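You operate a simulated robot arm through the tools that you are given. There is no shell and no other tool.

You run a simulated robot arm. Do the job below in one go: nothing can be reset, and whatever is moved stays where it is left.

Task
Put the wheat block in the brass frame and set both knobs as it says.
Fine: the block that lay in the frame stays on the cabinet.

The check looks at the end state, three seconds after you hand in, the way a careful person would. Anything else that was tipped, shoved, dropped, spilled or broken makes it a failure.

Robot
A 6-joint arm with a two-finger parallel gripper, fixed in place. Base frame: the origin is on the floor under the middle of its stand, x ahead of it, y to its left, z up; the work surface is at about z = 0.72. Units: m, degrees, N and s.
With the tool pointing down near the work surface it reaches from about 0.26 to 0.74 m from the base axis. Its first joint turns from -66.0 to 66.0 degrees. Payload 2.45 kg.
The tool frame sits at the grasp point between the pads (the TCP): z along the fingers, y along the line on which they close. The tips reach 0.024 m beyond it. Largest opening 0.068 m; finger width 0.017, thickness 0.01; the body of the gripper, 0.04 by 0.07 m, starts 0.041 m behind the TCP.
Orientation is told as [roll, pitch, yaw] about the base's x, y, z axes, in that order, counted from this pose: with the fingers straight down and closing along the base's y, the tool's x points along the base's -x, its y along +y and its z along -z.

Tools
- The arm moves only by the tool drive_tool. Its argument "targets" is a list that holds one entry, the list of rows, each a list of 7 numbers: the shift along the tool's x, y, z in cm, then the turn, a rotation vector about the tool's x, y, z in rad, then the closure in counts, from 0 (fully open) to 255 (shut). In form: [[[x, y, z, wx, wy, wz, claw], ...]]. A call has 1 to 20 rows; each row shifts and turns the commanded pose from where the row before left it, along the tool's axes as they then stand. Rows are played at 5 a second. More than 0.05 m and 8.6 degrees between two rows, or a gripper value outside its range, and nothing of the call is played. Where a pose cannot be reached the arm comes as near as it can. A force on the tool above 50 N (or 10 N above the force at the start of the call, whichever is more), or a blocked arm, ends the call early, and 0.2 s more pass. The fingers move at their own pace (about 0.108 m/s each) and stop on an object; they squeeze with about 37 N. The grip force told is the motor's: it shows also when the fingers shut on nothing. Time passes only in rows, and 0.2 s behind the last, so rows that do not move let the fingers close. It gives the time, the measured TCP pose, the force on the tool (base axes), the opening and the grip force at its end, in the units of the frame above (readings bear some noise), with the torque about the TCP (base axes, N m) and any sound that the robot's microphone picked up.
- Cameras (640 x 400 px; columns grow to the right, rows downward): "scene" is fixed at [0.1612, 0.4268, 1.4393]; the picture's right is [-0.73, -0.68, 0.00], its down [-0.54, 0.59, -0.60] and it looks along [0.41, -0.44, -0.80] (base axes); focal length 325 px, centre (320, 200). "wrist" rides on the gripper at [0.084, 0.011, -0.075] in the tool frame; the picture's right is [-0.13, 0.99, 0.00], its down [-0.60, -0.08, -0.79] and it looks along [-0.79, -0.10, 0.61] (tool axes); focal length 251 px, centre (320, 200). There is no depth. A picture from a camera that has moved, and an enlarged one, comes with that camera's place and axes in the base frame and with its lens.
- grab_frame(camera): a new picture of that camera. It takes no simulated time.
- inspect(camera, box): a new picture of the part [left, top, right, bottom] of that camera's present view, enlarged. It takes no simulated time.
- finish_job(): hands the job in; it is judged then, once.

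Nothing tells you positions but the pictures and the camera data. Unless the task says otherwise, let go and move clear before handing in.

The tools are called after ">>>" by a JSON object that holds its "fn" and its "kwargs". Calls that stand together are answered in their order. drive_tool: Moves the arm, as the interface text tells. Its arguments: {"type":"object","properties":{"targets":{"type":"array","items":{"type":"array","items":{"type":"array","items":{"type":"number"}}}}},"required":["targets"]} The other tools are called the same way: grab_frame (camera) takes a picture; inspect (camera, box) takes an enlarged picture of a part of a camera's view; finish_job () hands the job in.

At the start:

```text
time: 0.0
eef_pos: [0.4225, 0.1242, 1.052]
tool_rot: [0.0, 0.0, 0.1]
wrist_force: [0.1, 0.5, -0.1]
wrist_torque: [0.03, 0.0, -0.02]
gripper_width: 0.0681
grip_force: 0.0
```

scene: 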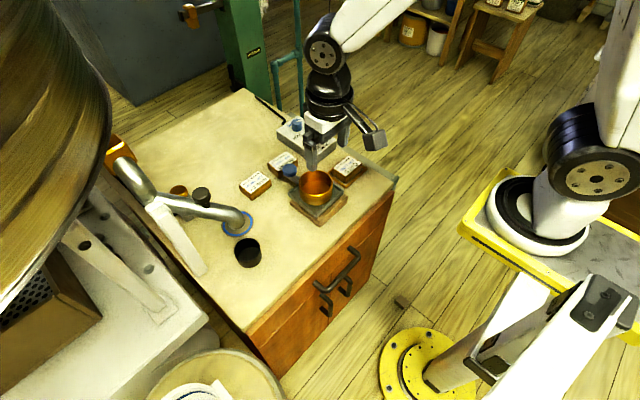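
wrist: 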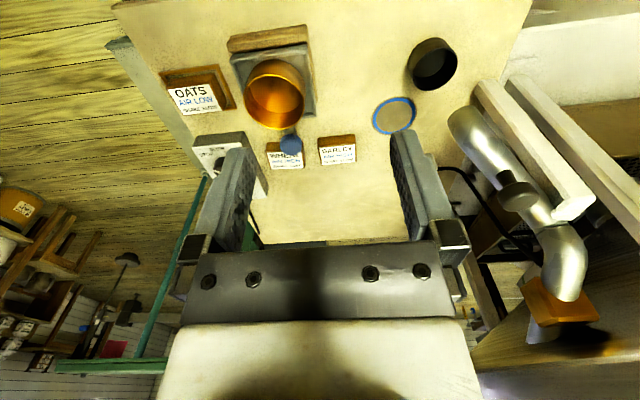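

I see a cabinet top with several labelled blocks, a brass cup on a block, and a valve with a pipe. I'll enlarge the views to read the labels and find the knobs and frame.

>>> {"fn": "inspect", "kwargs": {"camera": "scene", "box": [220, 100, 420, 240]}}

>>> {"fn": "inspect", "kwargs": {"camera": "wrist", "box": [140, 20, 380, 190]}}

>>> {"fn": "inspect", "kwargs": {"camera": "scene", "box": [90, 130, 290, 280]}}

>>> {"fn": "inspect", "kwargs": {"camera": "wrist", "box": [340, 20, 620, 330]}}

```text
2.86 times, centred on (320, 170) of scene
camera zoom: at [0.1612, 0.4268, 1.4393], right [-0.73, -0.68, 0.0], down [-0.54, 0.59, -0.6], along [0.41, -0.44, -0.8], focal length 928 px, centre (320, 286)
```

zoom: 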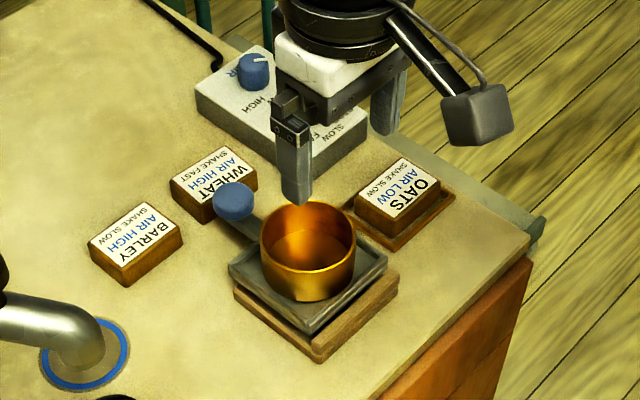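

```text
2.35 times, centred on (260, 105) of wrist
camera zoom: at [0.3375, 0.1342, 1.1277], right [0.13, 0.99, 0.0], down [0.6, -0.08, 0.79], along [0.79, -0.1, -0.61], focal length 592 px, centre (461, 424)
```

zoom: 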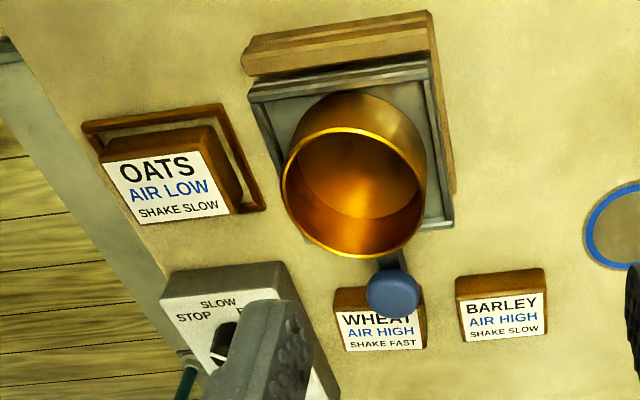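

```text
2.67 times, centred on (190, 205) of scene
camera zoom: at [0.1612, 0.4268, 1.4393], right [-0.73, -0.68, 0.0], down [-0.54, 0.59, -0.6], along [0.41, -0.44, -0.8], focal length 867 px, centre (667, 187)
```

zoom: 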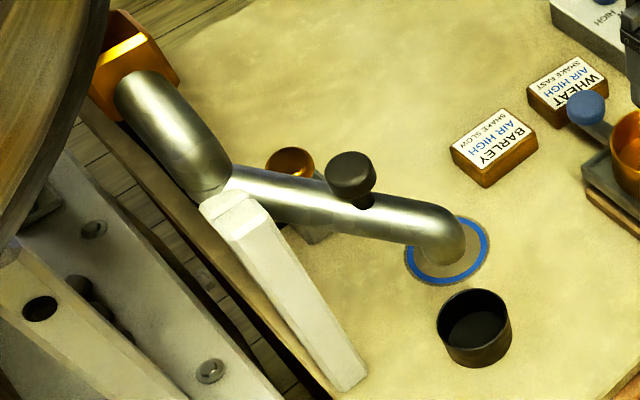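

```text
1.29 times, centred on (480, 175) of wrist
camera zoom: at [0.3375, 0.1342, 1.1277], right [0.13, 0.99, 0.0], down [0.6, -0.08, 0.79], along [0.79, -0.1, -0.61], focal length 324 px, centre (114, 232)
```

zoom: 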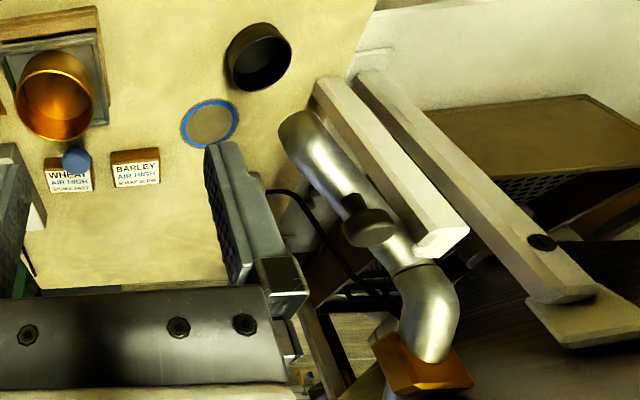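

The two views agree: OATS sits in the brass-coloured frame near (0.54, -0.10), WHEAT near (0.69, 0.02), BARLEY near (0.69, 0.125), and a control box lies farther back right. I'll move the arm to the right to look at the box squarely.

>>> {"fn": "drive_tool", "kwargs": {"targets": [[[0, -4, 0, 0, 0, 0, 0], [0, -4, 0, 0, 0, 0, 0], [0, -4, 0, 0, 0, 0, 0], [0, -4, 0, 0, 0, 0, 0], [0, -4, 0, 0, 0, 0, 0], [0, 0, 0, 0, 0, 0, 0]]]}}

>>> {"fn": "grab_frame", "kwargs": {"camera": "wrist"}}

>>> {"fn": "grab_frame", "kwargs": {"camera": "scene"}}

```text
time: 1.4
eef_pos: [0.421, -0.0767, 1.0539]
tool_rot: [0.1, 0.0, 0.0]
wrist_force: [0.0, -0.4, 0.6]
wrist_torque: [0.0, 0.02, -0.03]
gripper_width: 0.0679
grip_force: 0.1
```

```text
taken
camera wrist: at [0.3371, -0.0669, 1.1294], right [0.13, 0.99, 0.0], down [0.6, -0.08, 0.79], along [0.79, -0.1, -0.61], focal length 251 px, centre (320, 200)
```

wrist: 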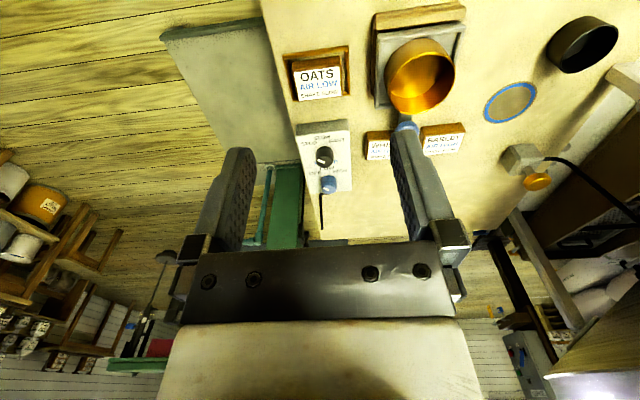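

```text
taken
```

scene: 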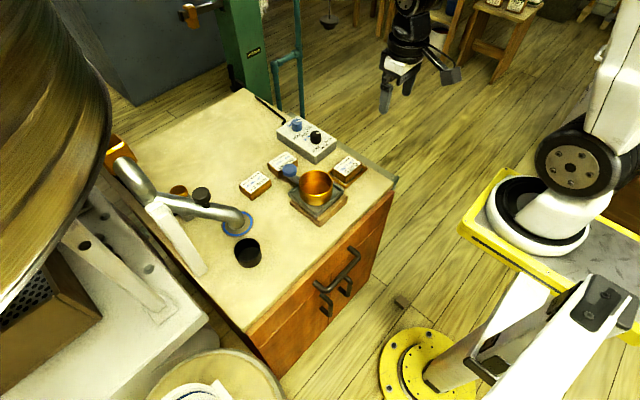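

>>> {"fn": "inspect", "kwargs": {"camera": "wrist", "box": [270, 110, 380, 220]}}

>>> {"fn": "inspect", "kwargs": {"camera": "wrist", "box": [270, 30, 370, 110]}}

>>> {"fn": "inspect", "kwargs": {"camera": "scene", "box": [260, 100, 360, 170]}}

>>> {"fn": "inspect", "kwargs": {"camera": "scene", "box": [230, 140, 380, 230]}}

```text
3.64 times, centred on (325, 165) of wrist
camera zoom: at [0.3371, -0.0669, 1.1294], right [0.13, 0.99, 0.0], down [0.6, -0.08, 0.79], along [0.79, -0.1, -0.61], focal length 914 px, centre (302, 327)
```

zoom: 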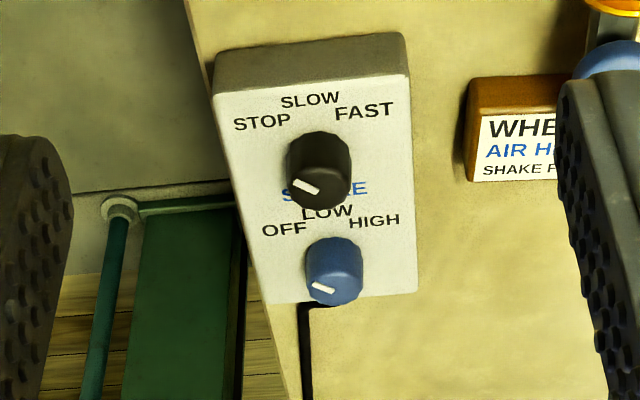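

```text
5.00 times, centred on (320, 70) of wrist
camera zoom: at [0.3371, -0.0669, 1.1294], right [0.13, 0.99, 0.0], down [0.6, -0.08, 0.79], along [0.79, -0.1, -0.61], focal length 1257 px, centre (320, 850)
```

zoom: 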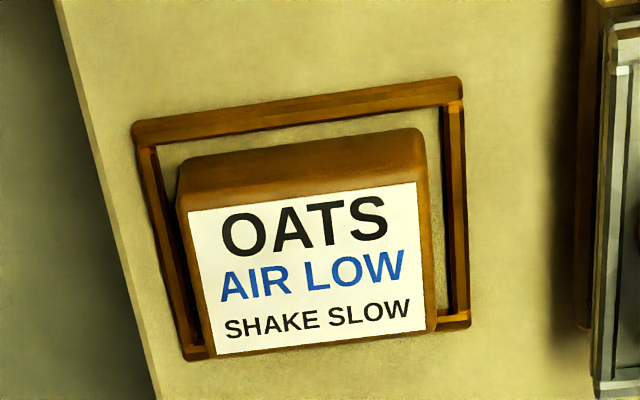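

```text
5.71 times, centred on (310, 135) of scene
camera zoom: at [0.1612, 0.4267, 1.4393], right [-0.73, -0.68, 0.0], down [-0.54, 0.59, -0.6], along [0.41, -0.44, -0.8], focal length 1857 px, centre (377, 571)
```

zoom: 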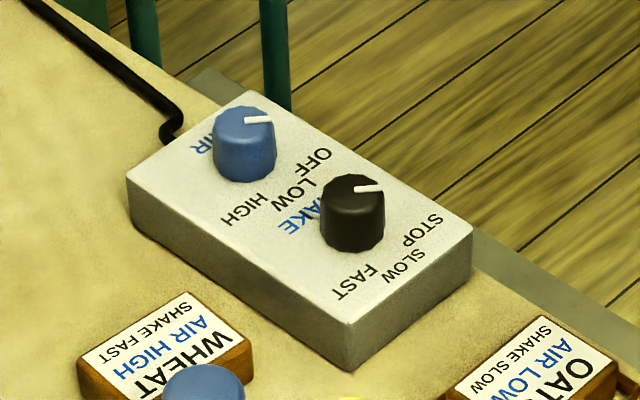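

```text
4.27 times, centred on (305, 185) of scene
camera zoom: at [0.1612, 0.4267, 1.4393], right [-0.73, -0.68, 0.0], down [-0.54, 0.59, -0.6], along [0.41, -0.44, -0.8], focal length 1387 px, centre (384, 264)
```

zoom: 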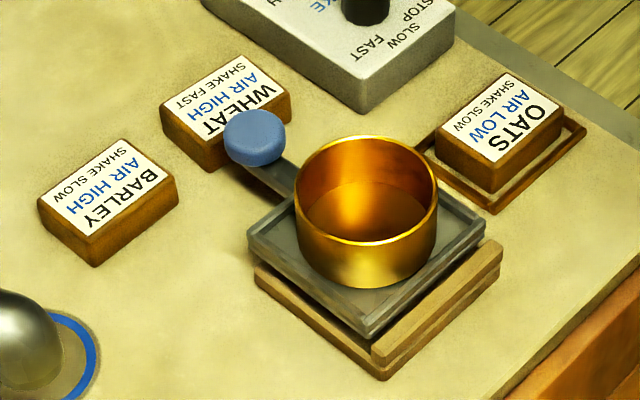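

The box reads SHAKE (black knob: STOP/SLOW/FAST) and AIR (blue knob: OFF/LOW/HIGH), with both pointers now at STOP and OFF. WHEAT says AIR HIGH and SHAKE FAST. The blocks are about 0.05 by 0.072 m and must be gripped along base x, so I'll turn the tool by -90°, which puts the wrist camera on the -y side and clear of the cup, and then look again.

>>> {"fn": "drive_tool", "kwargs": {"targets": [[[0, 0, 0, 0, 0, -0.1428, 0], [0, 0, 0, 0, 0, -0.1428, 0], [0, 0, 0, 0, 0, -0.1428, 0], [0, 0, 0, 0, 0, -0.1428, 0], [0, 0, 0, 0, 0, -0.1428, 0], [0, 0, 0, 0, 0, -0.1428, 0], [0, 0, 0, 0, 0, -0.1428, 0], [0, 0, 0, 0, 0, -0.1428, 0], [0, 0, 0, 0, 0, -0.1428, 0], [0, 0, 0, 0, 0, -0.1428, 0], [0, 0, 0, 0, 0, -0.1428, 0], [0, 0, 0, 0, 0, 0, 0]]]}}

>>> {"fn": "grab_frame", "kwargs": {"camera": "wrist"}}

>>> {"fn": "grab_frame", "kwargs": {"camera": "scene"}}

```text
time: 4.0
eef_pos: [0.4205, -0.0766, 1.0525]
tool_rot: [0.0, 0.0, 90.0]
wrist_force: [0.9, 0.3, 0.1]
wrist_torque: [0.01, 0.01, -0.03]
gripper_width: 0.068
grip_force: 0.1
```

```text
taken
camera wrist: at [0.4102, -0.1606, 1.128], right [-0.99, 0.13, 0.0], down [0.08, 0.6, 0.79], along [0.1, 0.79, -0.61], focal length 251 px, centre (320, 200)
```

wrist: 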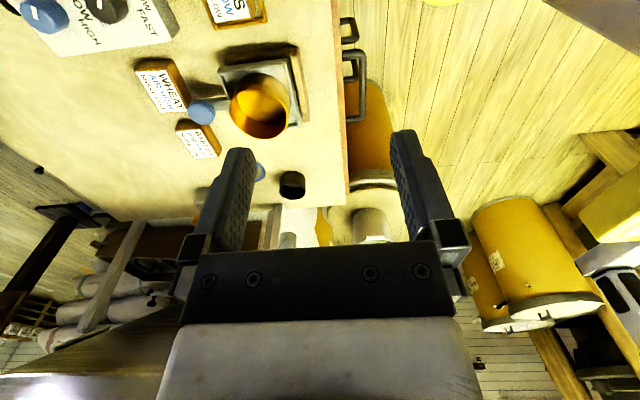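

```text
taken
```

scene: 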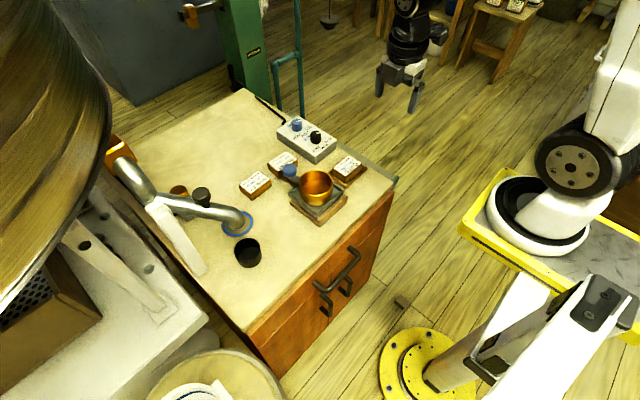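

The turn went well and I'm at yaw 90. Next I'll go above the OATS block at about (0.538, -0.096), stopping at z = 0.90 to look at the block and frame close up.

>>> {"fn": "drive_tool", "kwargs": {"targets": [[[0.39, -2.35, 3.05, 0, 0, 0, 0], [0.39, -2.35, 3.05, 0, 0, 0, 0], [0.39, -2.35, 3.05, 0, 0, 0, 0], [0.39, -2.35, 3.05, 0, 0, 0, 0], [0.39, -2.35, 3.05, 0, 0, 0, 0], [0, 0, 0, 0, 0, 0, 0], [0, 0, 0, 0, 0, 0, 0]]]}}

>>> {"fn": "grab_frame", "kwargs": {"camera": "wrist"}}

>>> {"fn": "grab_frame", "kwargs": {"camera": "scene"}}

```text
time: 5.6
eef_pos: [0.5396, -0.0964, 0.8996]
tool_rot: [-0.1, 0.0, 90.0]
wrist_force: [0.0, 0.5, 0.5]
wrist_torque: [-0.01, 0.01, 0.03]
gripper_width: 0.0679
grip_force: 0.1
```

```text
taken
camera wrist: at [0.5291, -0.1806, 0.9758], right [-0.99, 0.13, 0.0], down [0.08, 0.6, 0.79], along [0.1, 0.79, -0.61], focal length 251 px, centre (320, 200)
```

wrist: 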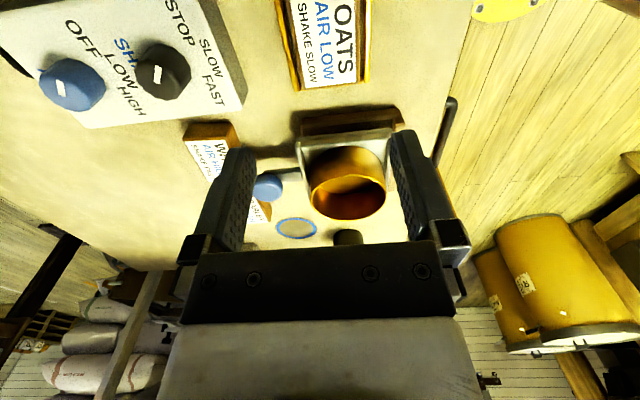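

```text
taken
```

scene: 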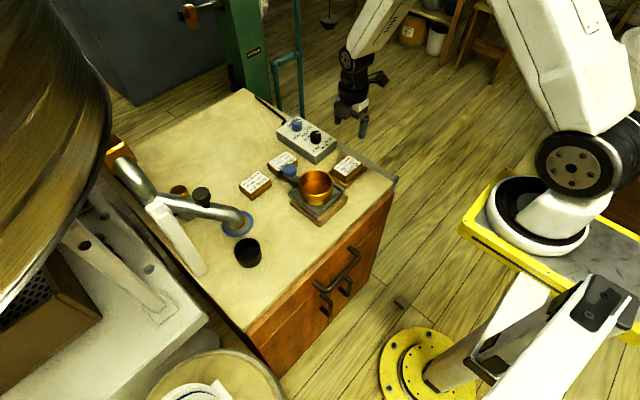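

>>> {"fn": "inspect", "kwargs": {"camera": "wrist", "box": [260, 0, 400, 100]}}

>>> {"fn": "inspect", "kwargs": {"camera": "wrist", "box": [170, 110, 290, 230]}}

>>> {"fn": "inspect", "kwargs": {"camera": "scene", "box": [320, 145, 380, 195]}}

>>> {"fn": "inspect", "kwargs": {"camera": "wrist", "box": [20, 0, 250, 140]}}

```text
4.00 times, centred on (330, 50) of wrist
camera zoom: at [0.5291, -0.1806, 0.9758], right [-0.99, 0.13, 0.0], down [0.08, 0.6, 0.79], along [0.1, 0.79, -0.61], focal length 1006 px, centre (280, 800)
```

zoom: 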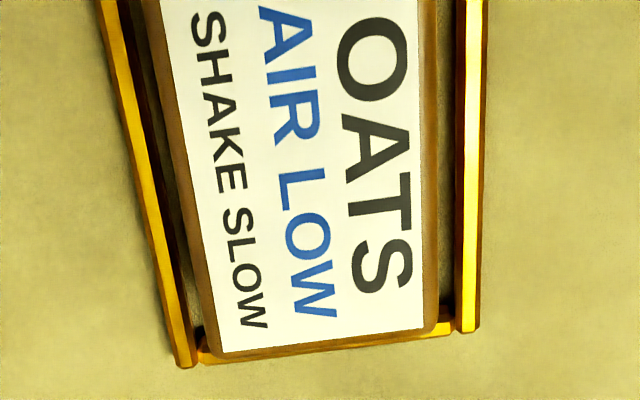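

```text
3.33 times, centred on (230, 170) of wrist
camera zoom: at [0.5291, -0.1806, 0.9758], right [-0.99, 0.13, 0.0], down [0.08, 0.6, 0.79], along [0.1, 0.79, -0.61], focal length 838 px, centre (620, 300)
```

zoom: 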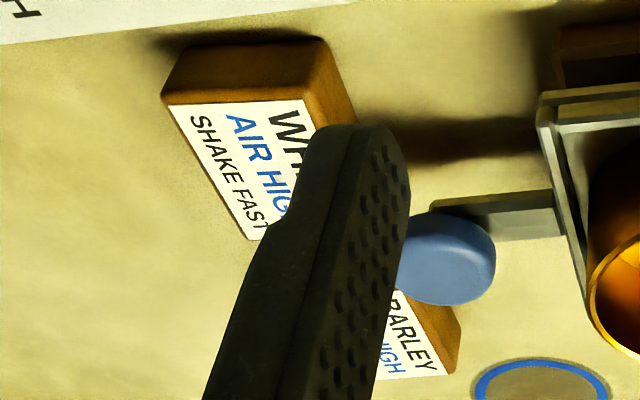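

```text
8.00 times, centred on (350, 170) of scene
camera zoom: at [0.1612, 0.4268, 1.4393], right [-0.73, -0.68, 0.0], down [-0.54, 0.59, -0.6], along [0.41, -0.44, -0.8], focal length 2600 px, centre (80, 440)
```

zoom: 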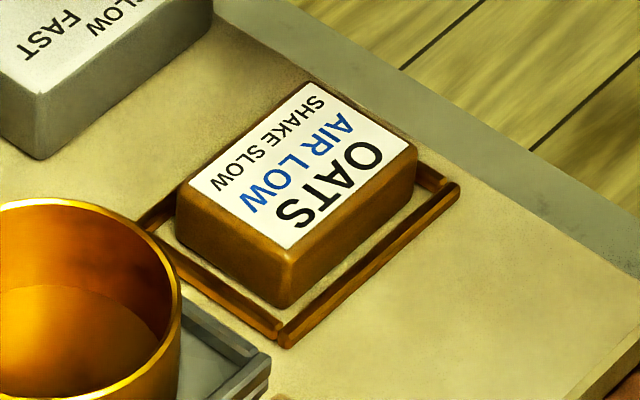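

```text
2.78 times, centred on (135, 70) of wrist
camera zoom: at [0.5291, -0.1806, 0.9758], right [-0.99, 0.13, 0.0], down [0.08, 0.6, 0.79], along [0.1, 0.79, -0.61], focal length 700 px, centre (835, 562)
```

zoom: 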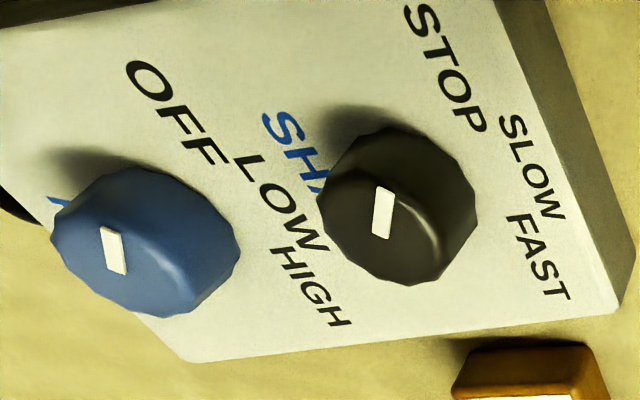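

>>> {"fn": "inspect", "kwargs": {"camera": "scene", "box": [344, 172, 368, 190]}}

>>> {"fn": "inspect", "kwargs": {"camera": "wrist", "box": [285, 60, 385, 110]}}

```text
16.00 times, centred on (356, 181) of scene
camera zoom: at [0.1612, 0.4268, 1.4393], right [-0.73, -0.68, 0.0], down [-0.54, 0.59, -0.6], along [0.41, -0.44, -0.8], focal length 5200 px, centre (-256, 504)
```

zoom: 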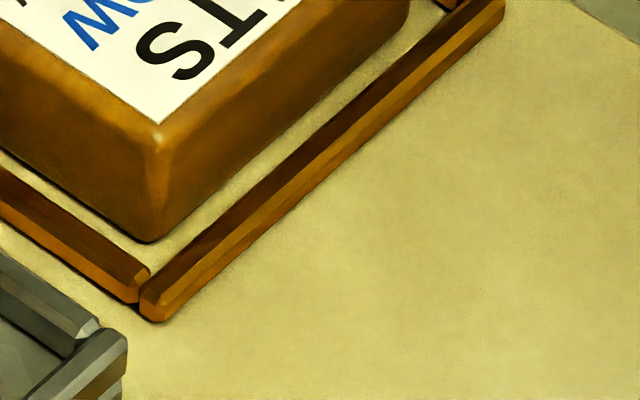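

```text
6.40 times, centred on (335, 85) of wrist
camera zoom: at [0.5291, -0.1806, 0.9758], right [-0.99, 0.13, 0.0], down [0.08, 0.6, 0.79], along [0.1, 0.79, -0.61], focal length 1609 px, centre (224, 936)
```

zoom: 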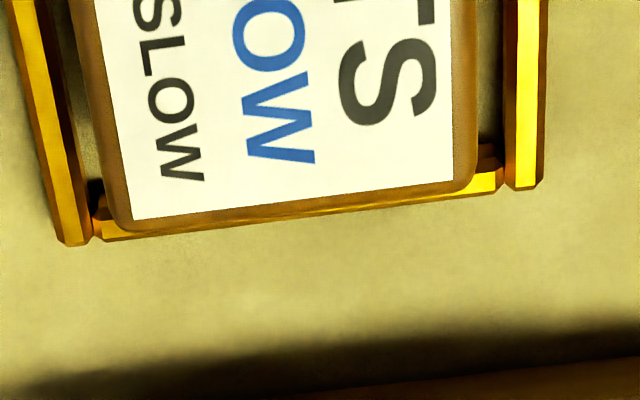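

The frame's bars look about 8 mm tall, with the block top near z = 0.746. I'll line up over OATS and stop with the fingertips just above it to check the alignment.

>>> {"fn": "drive_tool", "kwargs": {"targets": [[[-0.09, 0.3, 3, 0, 0, 0, 0], [0, 0, 3, 0, 0, 0, 0], [0, 0, 3, 0, 0, 0, 0], [0, 0, 2.9, 0, 0, 0, 0], [0, 0, 0, 0, 0, 0, 0], [0, 0, 0, 0, 0, 0, 0]]]}}

>>> {"fn": "grab_frame", "kwargs": {"camera": "scene"}}

>>> {"fn": "inspect", "kwargs": {"camera": "scene", "box": [310, 100, 410, 200]}}

>>> {"fn": "grab_frame", "kwargs": {"camera": "wrist"}}

```text
time: 7.0
eef_pos: [0.5368, -0.0942, 0.7811]
tool_rot: [0.1, 0.0, 90.1]
wrist_force: [0.3, 0.2, 0.2]
wrist_torque: [0.04, -0.03, -0.01]
gripper_width: 0.0679
grip_force: 0.1
```

```text
taken
```

scene: 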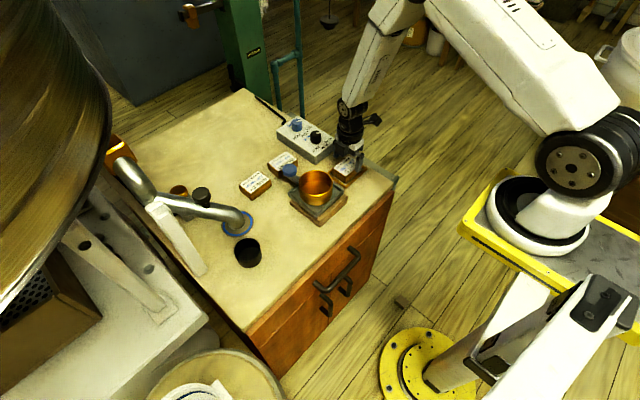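

```text
4.00 times, centred on (360, 150) of scene
camera zoom: at [0.1612, 0.4268, 1.4393], right [-0.73, -0.68, 0.0], down [-0.54, 0.59, -0.6], along [0.41, -0.44, -0.8], focal length 1300 px, centre (160, 400)
```

zoom: 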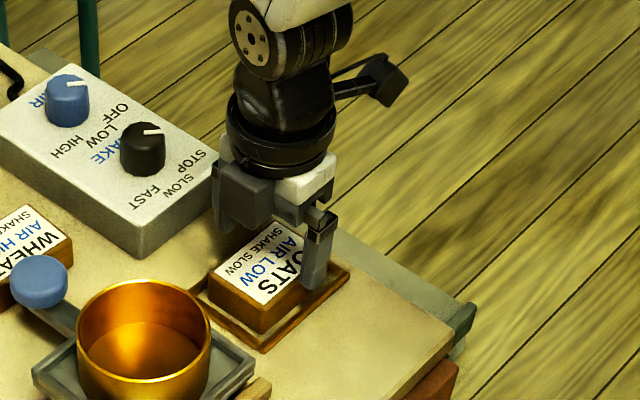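

```text
taken
camera wrist: at [0.5256, -0.1788, 0.8559], right [-0.99, 0.13, 0.0], down [0.08, 0.6, 0.79], along [0.1, 0.79, -0.61], focal length 251 px, centre (320, 200)
```

wrist: 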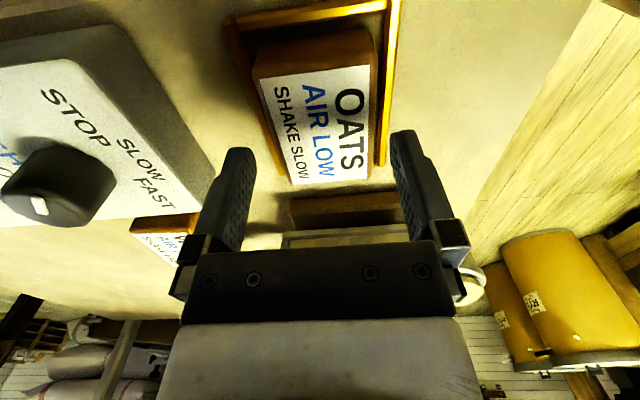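

The fingers straddle the block evenly in x, with about 9 mm of room each side. I'll go down to TCP z ≈ 0.757, which keeps the tips above the frame bars, and close.

>>> {"fn": "drive_tool", "kwargs": {"targets": [[[-0.12, 0.05, 0.8, 0, 0, 0, 0], [0, 0, 0.8, 0, 0, 0, 0], [0, 0, 0.8, 0, 0, 0, 0], [0, 0, 0, 0, 0, 0, 0], [0, 0, 0, 0, 0, 0, 0]]]}}

>>> {"fn": "inspect", "kwargs": {"camera": "scene", "box": [320, 120, 390, 190]}}

>>> {"fn": "grab_frame", "kwargs": {"camera": "wrist"}}

```text
time: 8.2
eef_pos: [0.5378, -0.0928, 0.7577]
tool_rot: [-0.1, 0.0, 90.0]
wrist_force: [0.6, 0.2, -0.3]
wrist_torque: [0.03, 0.03, 0.02]
gripper_width: 0.068
grip_force: 0.1
```

```text
5.71 times, centred on (355, 155) of scene
camera zoom: at [0.1612, 0.4268, 1.4393], right [-0.73, -0.68, 0.0], down [-0.54, 0.59, -0.6], along [0.41, -0.44, -0.8], focal length 1857 px, centre (120, 457)
```

zoom: 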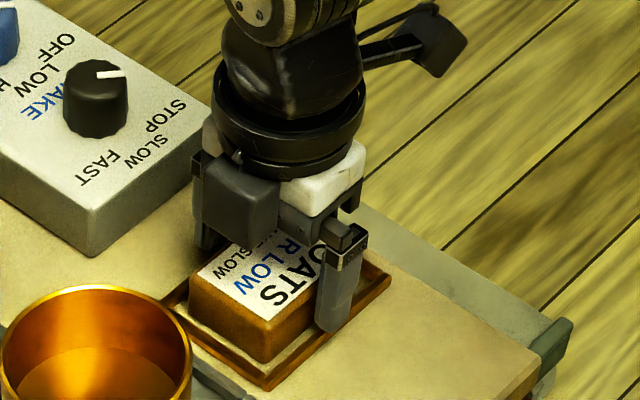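

```text
taken
camera wrist: at [0.5253, -0.1779, 0.8324], right [-0.99, 0.13, 0.0], down [0.08, 0.6, 0.79], along [0.1, 0.79, -0.61], focal length 251 px, centre (320, 200)
```

wrist: 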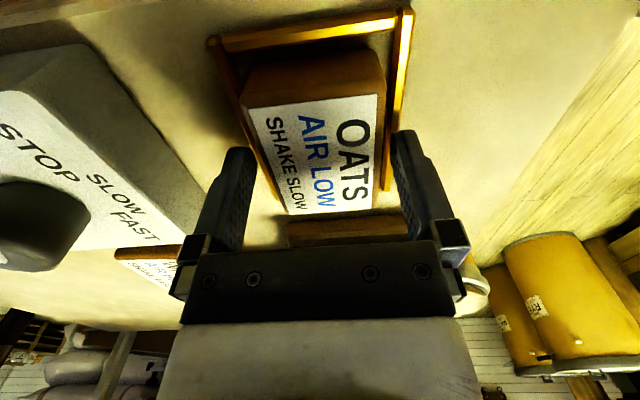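

The tips sit beside the block and above the frame bars. Closing the gripper on OATS now.

>>> {"fn": "drive_tool", "kwargs": {"targets": [[[0, 0, 0, 0, 0, 0, 80], [0, 0, 0, 0, 0, 0, 160], [0, 0, 0, 0, 0, 0, 255], [0, 0, 0, 0, 0, 0, 255], [0, 0, 0, 0, 0, 0, 255]]]}}

>>> {"fn": "inspect", "kwargs": {"camera": "scene", "box": [320, 120, 390, 190]}}

>>> {"fn": "grab_frame", "kwargs": {"camera": "wrist"}}

```text
time: 9.4
eef_pos: [0.5365, -0.0942, 0.7579]
tool_rot: [0.1, 0.0, 89.9]
wrist_force: [0.3, -0.1, 0.3]
wrist_torque: [-0.02, 0.0, -0.05]
gripper_width: 0.0532
grip_force: 37.1
```

```text
5.71 times, centred on (355, 155) of scene
camera zoom: at [0.1612, 0.4268, 1.4393], right [-0.73, -0.68, 0.0], down [-0.54, 0.59, -0.6], along [0.41, -0.44, -0.8], focal length 1857 px, centre (120, 457)
```

zoom: 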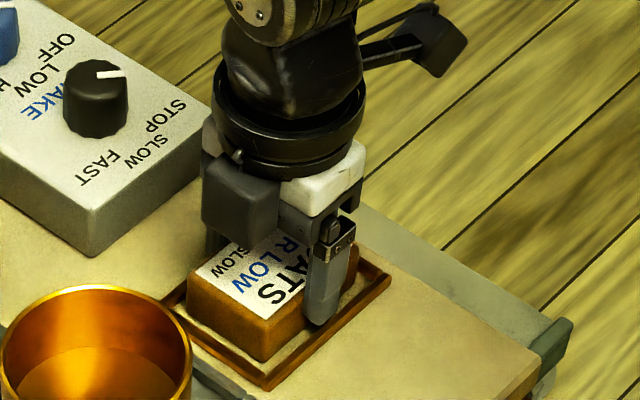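

```text
taken
camera wrist: at [0.5253, -0.1779, 0.8325], right [-0.99, 0.13, 0.0], down [0.08, 0.6, 0.79], along [0.1, 0.79, -0.61], focal length 251 px, centre (320, 200)
```

wrist: 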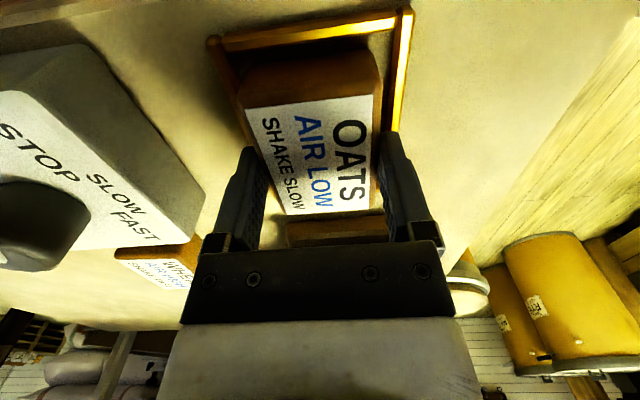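

OATS is held (opening 0.053 m, 37 N). I'll lift it straight up slowly and check that it hangs level and the frame stayed put.

>>> {"fn": "drive_tool", "kwargs": {"targets": [[[0, 0, -1, 0, 0, 0, 255], [0, 0, -1, 0, 0, 0, 255], [0, 0, -2, 0, 0, 0, 255], [0, 0, -2.5, 0, 0, 0, 255], [0, 0, -2.5, 0, 0, 0, 255], [0, 0, -2.5, 0, 0, 0, 255], [0, 0, -2.5, 0, 0, 0, 255], [0, 0, -2.5, 0, 0, 0, 255], [0, 0, -2.5, 0, 0, 0, 255], [0, 0, 0, 0, 0, 0, 255]]]}}

>>> {"fn": "grab_frame", "kwargs": {"camera": "scene"}}

>>> {"fn": "inspect", "kwargs": {"camera": "scene", "box": [320, 145, 380, 195]}}

>>> {"fn": "grab_frame", "kwargs": {"camera": "wrist"}}

```text
time: 11.6
eef_pos: [0.5353, -0.0932, 0.9453]
tool_rot: [0.0, 0.0, 89.9]
wrist_force: [0.7, 0.9, 0.1]
wrist_torque: [0.05, -0.01, -0.02]
gripper_width: 0.0004
grip_force: 23.4
```

```text
taken
```

scene: 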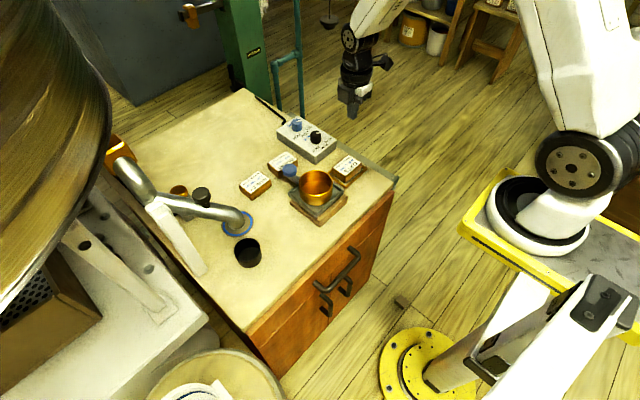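

```text
8.00 times, centred on (350, 170) of scene
camera zoom: at [0.1612, 0.4268, 1.4393], right [-0.73, -0.68, 0.0], down [-0.54, 0.59, -0.6], along [0.41, -0.44, -0.8], focal length 2600 px, centre (80, 440)
```

zoom: 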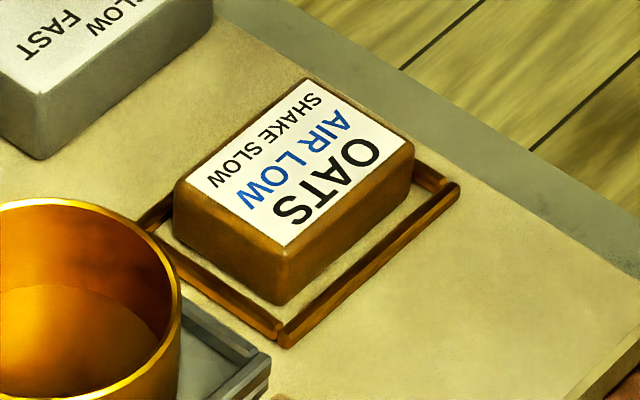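

```text
taken
camera wrist: at [0.5236, -0.1775, 1.022], right [-0.99, 0.13, 0.0], down [0.08, 0.6, 0.79], along [0.1, 0.79, -0.61], focal length 251 px, centre (320, 200)
```

wrist: 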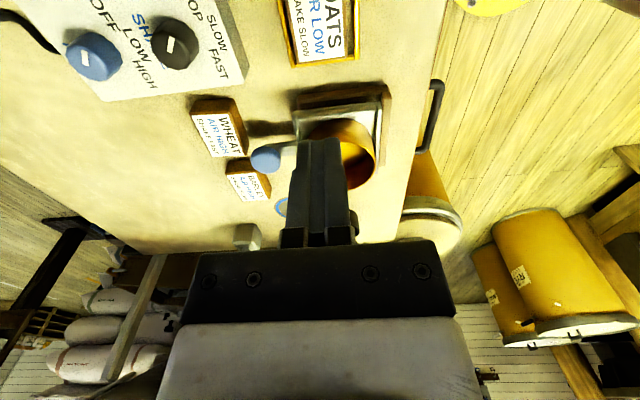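

The fingers shut on nothing and OATS stayed in the frame, barely shifted, so my grip was too high on the block. I'll study the fingertips and frame height before trying lower.

>>> {"fn": "inspect", "kwargs": {"camera": "scene", "box": [325, 40, 405, 120]}}

>>> {"fn": "inspect", "kwargs": {"camera": "wrist", "box": [240, 120, 400, 260]}}

>>> {"fn": "inspect", "kwargs": {"camera": "scene", "box": [344, 172, 360, 190]}}

>>> {"fn": "inspect", "kwargs": {"camera": "wrist", "box": [265, 0, 375, 80]}}

```text
5.00 times, centred on (365, 80) of scene
camera zoom: at [0.1612, 0.4268, 1.4393], right [-0.73, -0.68, 0.0], down [-0.54, 0.59, -0.6], along [0.41, -0.44, -0.8], focal length 1625 px, centre (95, 800)
```

zoom: 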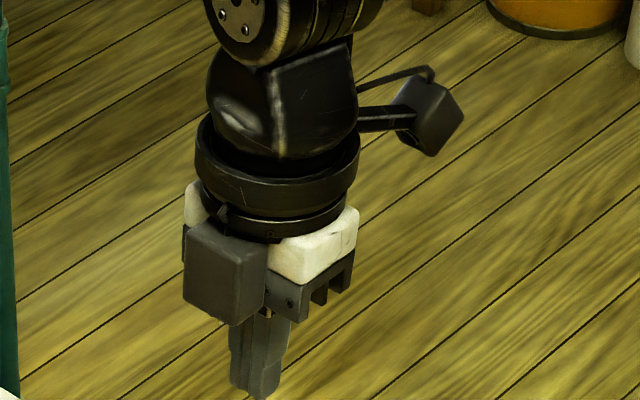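

```text
2.86 times, centred on (320, 190) of wrist
camera zoom: at [0.5236, -0.1775, 1.022], right [-0.99, 0.13, 0.0], down [0.08, 0.6, 0.79], along [0.1, 0.79, -0.61], focal length 718 px, centre (320, 229)
```

zoom: 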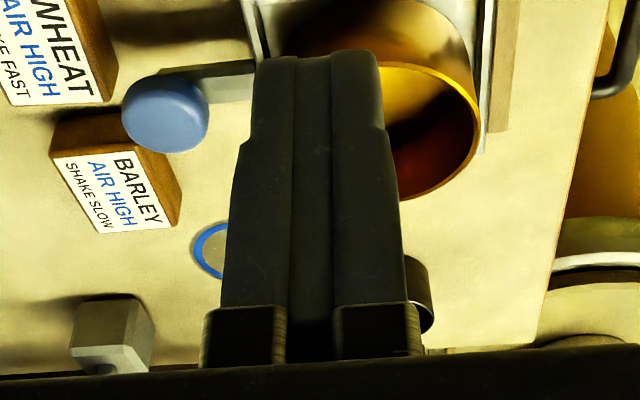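

```text
16.00 times, centred on (352, 181) of scene
camera zoom: at [0.1612, 0.4268, 1.4393], right [-0.73, -0.68, 0.0], down [-0.54, 0.59, -0.6], along [0.41, -0.44, -0.8], focal length 5200 px, centre (-192, 504)
```

zoom: 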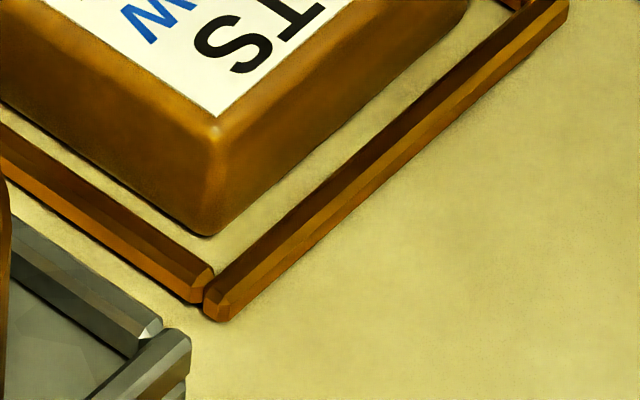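

```text
5.00 times, centred on (320, 40) of wrist
camera zoom: at [0.5236, -0.1775, 1.022], right [-0.99, 0.13, 0.0], down [0.08, 0.6, 0.79], along [0.1, 0.79, -0.61], focal length 1257 px, centre (320, 1000)
```

zoom: 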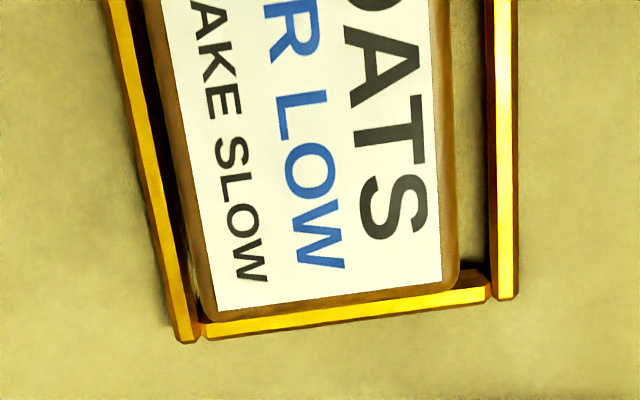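

The block top is around z = 0.753 and the frame bars top out near 0.728, so there is room to grip about 3 mm deeper. I'll reopen and descend again, then close and lift only a few millimetres while watching the force.

>>> {"fn": "drive_tool", "kwargs": {"targets": [[[0, 0, 0, 0, 0, 0, 0], [0, 0, 3, 0, 0, 0, 0], [0, 0, 3, 0, 0, 0, 0], [0, 0, 3, 0, 0, 0, 0], [0, 0, 3, 0, 0, 0, 0], [0, 0, 3, 0, 0, 0, 0], [0, 0, 2, 0, 0, 0, 0], [0, 0, 1.5, 0, 0, 0, 0], [0, 0, 0.8, 0, 0, 0, 0], [0, 0, 0, 0, 0, 0, 0], [0, 0, 0, 0, 0, 0, 0]]]}}

>>> {"fn": "inspect", "kwargs": {"camera": "scene", "box": [330, 140, 380, 190]}}

>>> {"fn": "grab_frame", "kwargs": {"camera": "wrist"}}

```text
time: 14.0
eef_pos: [0.5361, -0.0936, 0.7533]
tool_rot: [0.0, 0.0, 90.0]
wrist_force: [-0.6, -0.4, -0.3]
wrist_torque: [0.0, 0.02, 0.0]
gripper_width: 0.0681
grip_force: 0.0
```

```text
8.00 times, centred on (355, 165) of scene
camera zoom: at [0.1612, 0.4268, 1.4393], right [-0.73, -0.68, 0.0], down [-0.54, 0.59, -0.6], along [0.41, -0.44, -0.8], focal length 2600 px, centre (40, 480)
```

zoom: 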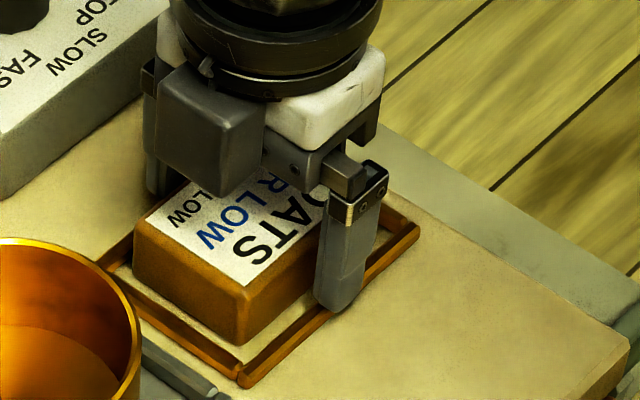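

```text
taken
camera wrist: at [0.5247, -0.1782, 0.8291], right [-0.99, 0.13, 0.0], down [0.08, 0.6, 0.79], along [0.1, 0.79, -0.61], focal length 251 px, centre (320, 200)
```

wrist: 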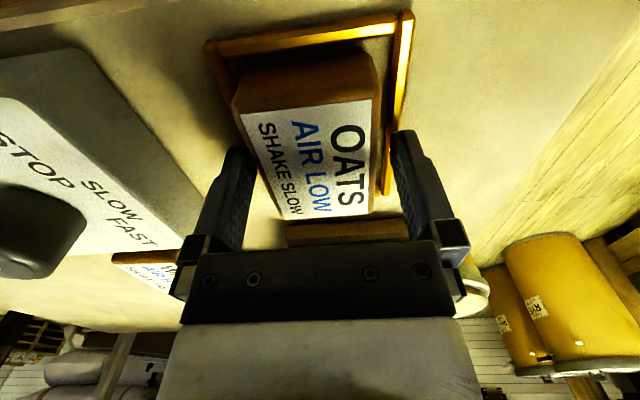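

>>> {"fn": "drive_tool", "kwargs": {"targets": [[[0, 0, 0, 0, 0, 0, 120], [0, 0, 0, 0, 0, 0, 255], [0, 0, 0, 0, 0, 0, 255], [0, 0, 0, 0, 0, 0, 255], [0, 0, 0, 0, 0, 0, 255]]]}}

>>> {"fn": "drive_tool", "kwargs": {"targets": [[[0, 0, -0.2, 0, 0, 0, 255], [0, 0, -0.2, 0, 0, 0, 255], [0, 0, 0, 0, 0, 0, 255]]]}}

>>> {"fn": "inspect", "kwargs": {"camera": "scene", "box": [330, 140, 380, 190]}}

>>> {"fn": "grab_frame", "kwargs": {"camera": "wrist"}}

```text
time: 15.2
eef_pos: [0.5357, -0.094, 0.7532]
tool_rot: [0.0, 0.1, 90.0]
wrist_force: [-0.6, 0.2, -0.1]
wrist_torque: [-0.05, 0.01, 0.02]
gripper_width: 0.0533
grip_force: 37.7
```

```text
time: 16.0
eef_pos: [0.5354, -0.093, 0.7567]
tool_rot: [0.0, -0.1, 90.0]
wrist_force: [0.4, 0.2, -0.7]
wrist_torque: [0.0, 0.04, 0.01]
gripper_width: 0.0534
grip_force: 36.3
```

```text
8.00 times, centred on (355, 165) of scene
camera zoom: at [0.1612, 0.4268, 1.4393], right [-0.73, -0.68, 0.0], down [-0.54, 0.59, -0.6], along [0.41, -0.44, -0.8], focal length 2600 px, centre (40, 480)
```

zoom: 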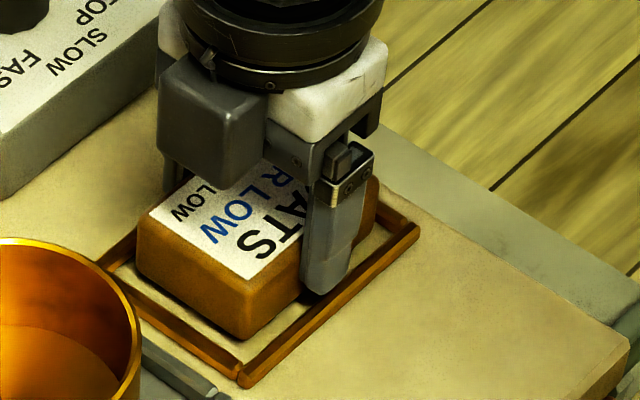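

```text
taken
camera wrist: at [0.5244, -0.1785, 0.8329], right [-0.99, 0.13, 0.0], down [0.08, 0.6, 0.79], along [0.1, 0.79, -0.61], focal length 251 px, centre (320, 200)
```

wrist: 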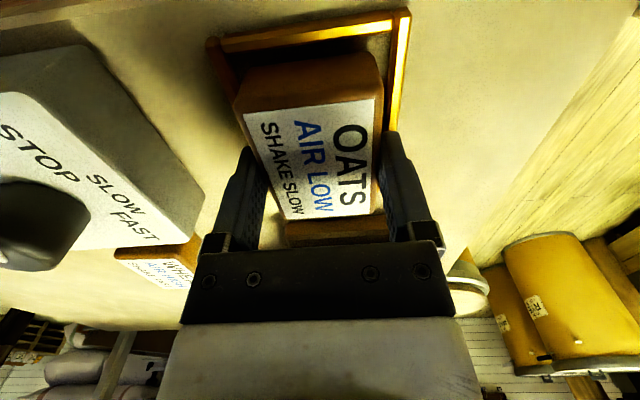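

The block seems to follow this time. I'll continue lifting in small steps.

>>> {"fn": "drive_tool", "kwargs": {"targets": [[[0, 0, -0.3, 0, 0, 0, 255], [0, 0, -0.3, 0, 0, 0, 255], [0, 0, -0.3, 0, 0, 0, 255], [0, 0, -0.3, 0, 0, 0, 255], [0, 0, 0, 0, 0, 0, 255]]]}}

>>> {"fn": "inspect", "kwargs": {"camera": "scene", "box": [330, 140, 380, 190]}}

>>> {"fn": "grab_frame", "kwargs": {"camera": "wrist"}}

```text
time: 17.2
eef_pos: [0.5349, -0.0941, 0.7685]
tool_rot: [0.0, -0.1, 90.0]
wrist_force: [-0.6, -0.1, -0.9]
wrist_torque: [0.02, -0.02, 0.0]
gripper_width: 0.0536
grip_force: 36.9
```

```text
8.00 times, centred on (355, 165) of scene
camera zoom: at [0.1612, 0.4268, 1.4393], right [-0.73, -0.68, 0.0], down [-0.54, 0.59, -0.6], along [0.41, -0.44, -0.8], focal length 2600 px, centre (40, 480)
```

zoom: 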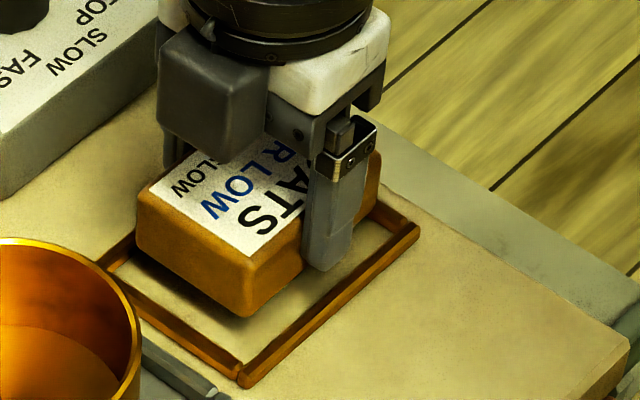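

```text
taken
camera wrist: at [0.5248, -0.1782, 0.8454], right [-0.99, 0.13, 0.0], down [0.08, 0.6, 0.79], along [0.1, 0.79, -0.61], focal length 251 px, centre (320, 200)
```

wrist: 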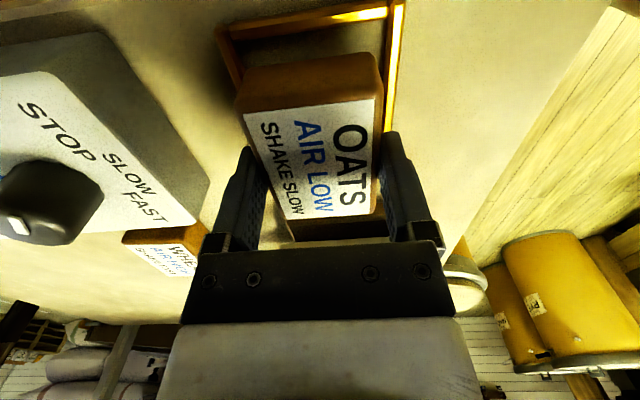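

OATS now rises with the gripper (about 1.5 cm so far) and the frame has not moved. I'll lift it gently to z ≈ 0.885, then take it around the front of the cup to the open area at about (0.46, 0.185).

>>> {"fn": "drive_tool", "kwargs": {"targets": [[[0, 0, -0.4, 0, 0, 0, 255], [0, 0, -0.5, 0, 0, 0, 255], [0, 0, -0.7, 0, 0, 0, 255], [0, 0, -0.8, 0, 0, 0, 255], [0, 0, -0.9, 0, 0, 0, 255], [0, 0, -0.9, 0, 0, 0, 255], [0, 0, -0.9, 0, 0, 0, 255], [0, 0, -0.9, 0, 0, 0, 255], [0, 0, -0.9, 0, 0, 0, 255], [0, 0, -0.9, 0, 0, 0, 255], [0, 0, -0.9, 0, 0, 0, 255], [0, 0, -0.9, 0, 0, 0, 255], [0, 0, -0.8, 0, 0, 0, 255], [0, 0, -0.7, 0, 0, 0, 255], [0, 0, -0.4, 0, 0, 0, 255], [0, 0, -0.2, 0, 0, 0, 255], [0, 0, 0, 0, 0, 0, 255]]]}}

>>> {"fn": "grab_frame", "kwargs": {"camera": "scene"}}

>>> {"fn": "grab_frame", "kwargs": {"camera": "wrist"}}

```text
time: 20.8
eef_pos: [0.5355, -0.0935, 0.8861]
tool_rot: [-0.1, 0.0, 90.0]
wrist_force: [0.6, 0.0, -1.4]
wrist_torque: [0.01, 0.02, 0.0]
gripper_width: 0.0534
grip_force: 36.6
```

```text
taken
```

scene: 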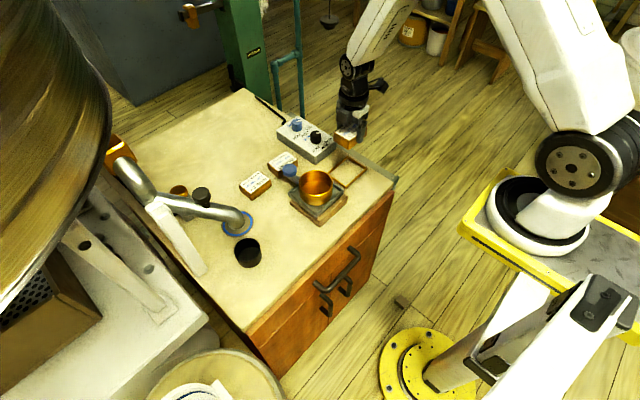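

```text
taken
camera wrist: at [0.5246, -0.1778, 0.9618], right [-0.99, 0.13, 0.0], down [0.08, 0.6, 0.79], along [0.1, 0.79, -0.61], focal length 251 px, centre (320, 200)
```

wrist: 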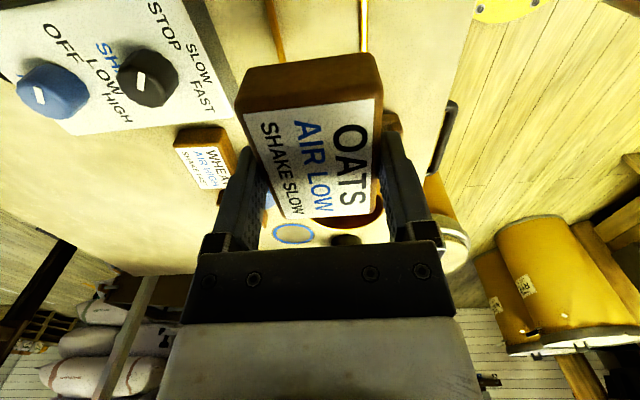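

OATS is held level and clear of everything, and the frame is now empty. Moving it back toward the base and then left, in gentle steps.

>>> {"fn": "drive_tool", "kwargs": {"targets": [[[0, 0.5, 0, 0, 0, 0, 255], [0, 1.0, 0, 0, 0, 0, 255], [0, 1.5, 0, 0, 0, 0, 255], [0, 1.5, 0, 0, 0, 0, 255], [0, 1.5, 0, 0, 0, 0, 255], [0, 1.0, 0, 0, 0, 0, 255], [0, 0.5, 0, 0, 0, 0, 255], [0, 0, 0, 0, 0, 0, 255]]]}}

>>> {"fn": "inspect", "kwargs": {"camera": "scene", "box": [320, 145, 380, 195]}}

>>> {"fn": "drive_tool", "kwargs": {"targets": [[[-0.5, 0, 0, 0, 0, 0, 255], [-1.0, 0, 0, 0, 0, 0, 255], [-1.5, 0, 0, 0, 0, 0, 255], [-2, 0, 0, 0, 0, 0, 255], [-2, 0, 0, 0, 0, 0, 255], [-2, 0, 0, 0, 0, 0, 255], [-2, 0, 0, 0, 0, 0, 255], [-2, 0, 0, 0, 0, 0, 255], [-2, 0, 0, 0, 0, 0, 255], [-2, 0, 0, 0, 0, 0, 255], [-2, 0, 0, 0, 0, 0, 255], [-2, 0, 0, 0, 0, 0, 255], [-2, 0, 0, 0, 0, 0, 255], [-2, 0, 0, 0, 0, 0, 255], [-1.5, 0, 0, 0, 0, 0, 255], [-0.9, 0, 0, 0, 0, 0, 255], [-0.5, 0, 0, 0, 0, 0, 255], [0, 0, 0, 0, 0, 0, 255], [0, 0, 0, 0, 0, 0, 255]]]}}

>>> {"fn": "grab_frame", "kwargs": {"camera": "scene"}}

>>> {"fn": "grab_frame", "kwargs": {"camera": "wrist"}}

```text
time: 22.6
eef_pos: [0.4612, -0.0935, 0.8846]
tool_rot: [0.0, 0.0, 90.0]
wrist_force: [0.5, -0.9, -0.2]
wrist_torque: [0.03, 0.01, 0.0]
gripper_width: 0.0532
grip_force: 36.8
```

```text
8.00 times, centred on (350, 170) of scene
camera zoom: at [0.1612, 0.4268, 1.4393], right [-0.73, -0.68, 0.0], down [-0.54, 0.59, -0.6], along [0.41, -0.44, -0.8], focal length 2600 px, centre (80, 440)
```

zoom: 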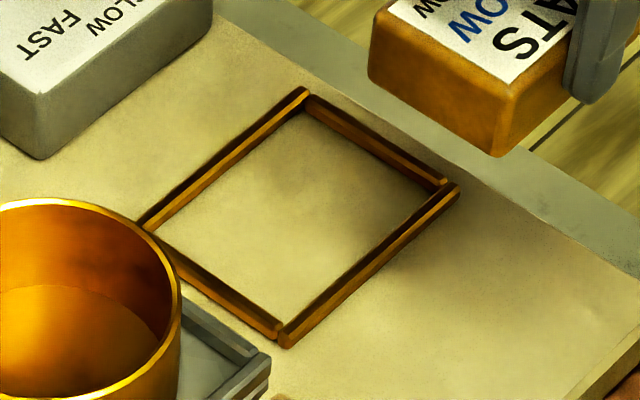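

```text
time: 26.6
eef_pos: [0.4606, 0.1853, 0.8881]
tool_rot: [-0.1, 0.0, 90.0]
wrist_force: [0.6, -0.1, -1.9]
wrist_torque: [0.03, 0.0, -0.01]
gripper_width: 0.0532
grip_force: 37.1
```

```text
taken
```

scene: 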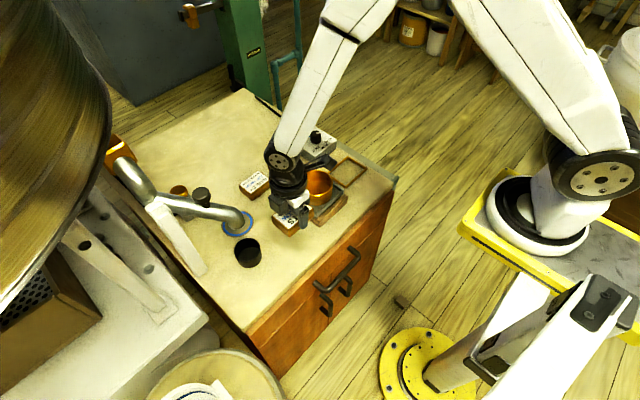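

```text
taken
camera wrist: at [0.4501, 0.1007, 0.9631], right [-0.99, 0.13, 0.0], down [0.08, 0.6, 0.79], along [0.1, 0.79, -0.61], focal length 251 px, centre (320, 200)
```

wrist: 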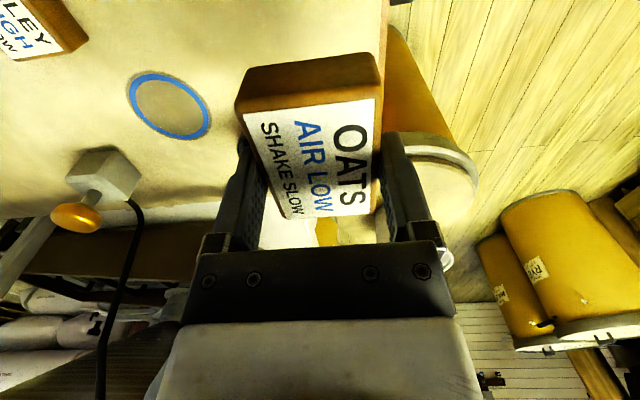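

OATS is above open cabinet surface at about (0.46, 0.185), with the pot, pipe and cup all well to the side. I'll lower it to about 1 mm above the surface.

>>> {"fn": "drive_tool", "kwargs": {"targets": [[[0, 0, 0.5, 0, 0, 0, 255], [0, 0, 0.9, 0, 0, 0, 255], [0, 0, 1.2, 0, 0, 0, 255], [0, 0, 1.2, 0, 0, 0, 255], [0, 0, 1.2, 0, 0, 0, 255], [0, 0, 1.2, 0, 0, 0, 255], [0, 0, 1.2, 0, 0, 0, 255], [0, 0, 1.2, 0, 0, 0, 255], [0, 0, 1.2, 0, 0, 0, 255], [0, 0, 1.2, 0, 0, 0, 255], [0, 0, 0.8, 0, 0, 0, 255], [0, 0, 0.5, 0, 0, 0, 255], [0, 0, 0.4, 0, 0, 0, 255], [0, 0, 0.3, 0, 0, 0, 255], [0, 0, 0.2, 0, 0, 0, 255], [0, 0, 0, 0, 0, 0, 255]]]}}

>>> {"fn": "inspect", "kwargs": {"camera": "scene", "box": [240, 150, 360, 260]}}

>>> {"fn": "grab_frame", "kwargs": {"camera": "wrist"}}

```text
time: 30.0
eef_pos: [0.4595, 0.1862, 0.754]
tool_rot: [0.0, 0.0, 90.0]
wrist_force: [-0.8, -0.4, -0.7]
wrist_torque: [0.02, -0.01, -0.03]
gripper_width: 0.0534
grip_force: 36.9
```

```text
3.64 times, centred on (300, 205) of scene
camera zoom: at [0.1612, 0.4268, 1.4393], right [-0.73, -0.68, 0.0], down [-0.54, 0.59, -0.6], along [0.41, -0.44, -0.8], focal length 1182 px, centre (393, 182)
```

zoom: 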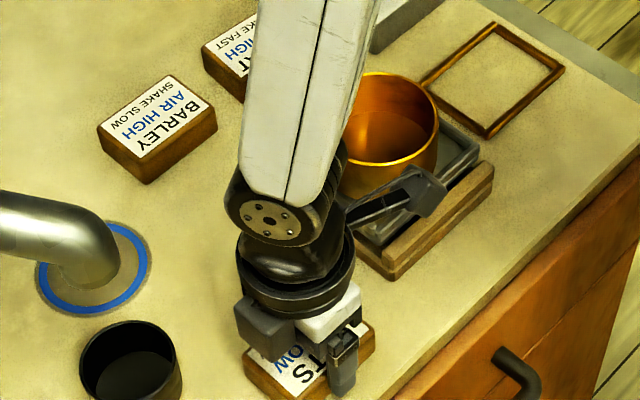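

```text
taken
camera wrist: at [0.449, 0.1007, 0.83], right [-0.99, 0.13, 0.0], down [0.08, 0.6, 0.79], along [0.1, 0.79, -0.61], focal length 251 px, centre (320, 200)
```

wrist: 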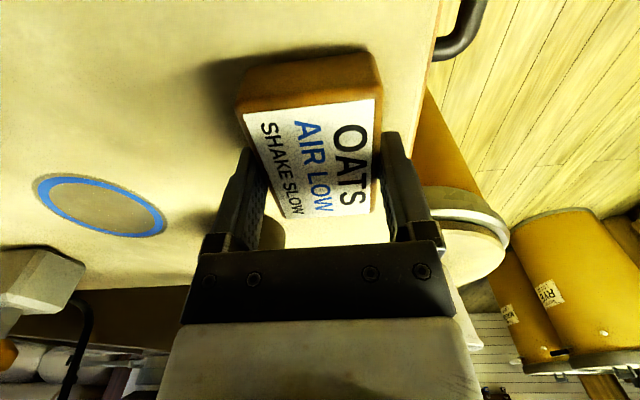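

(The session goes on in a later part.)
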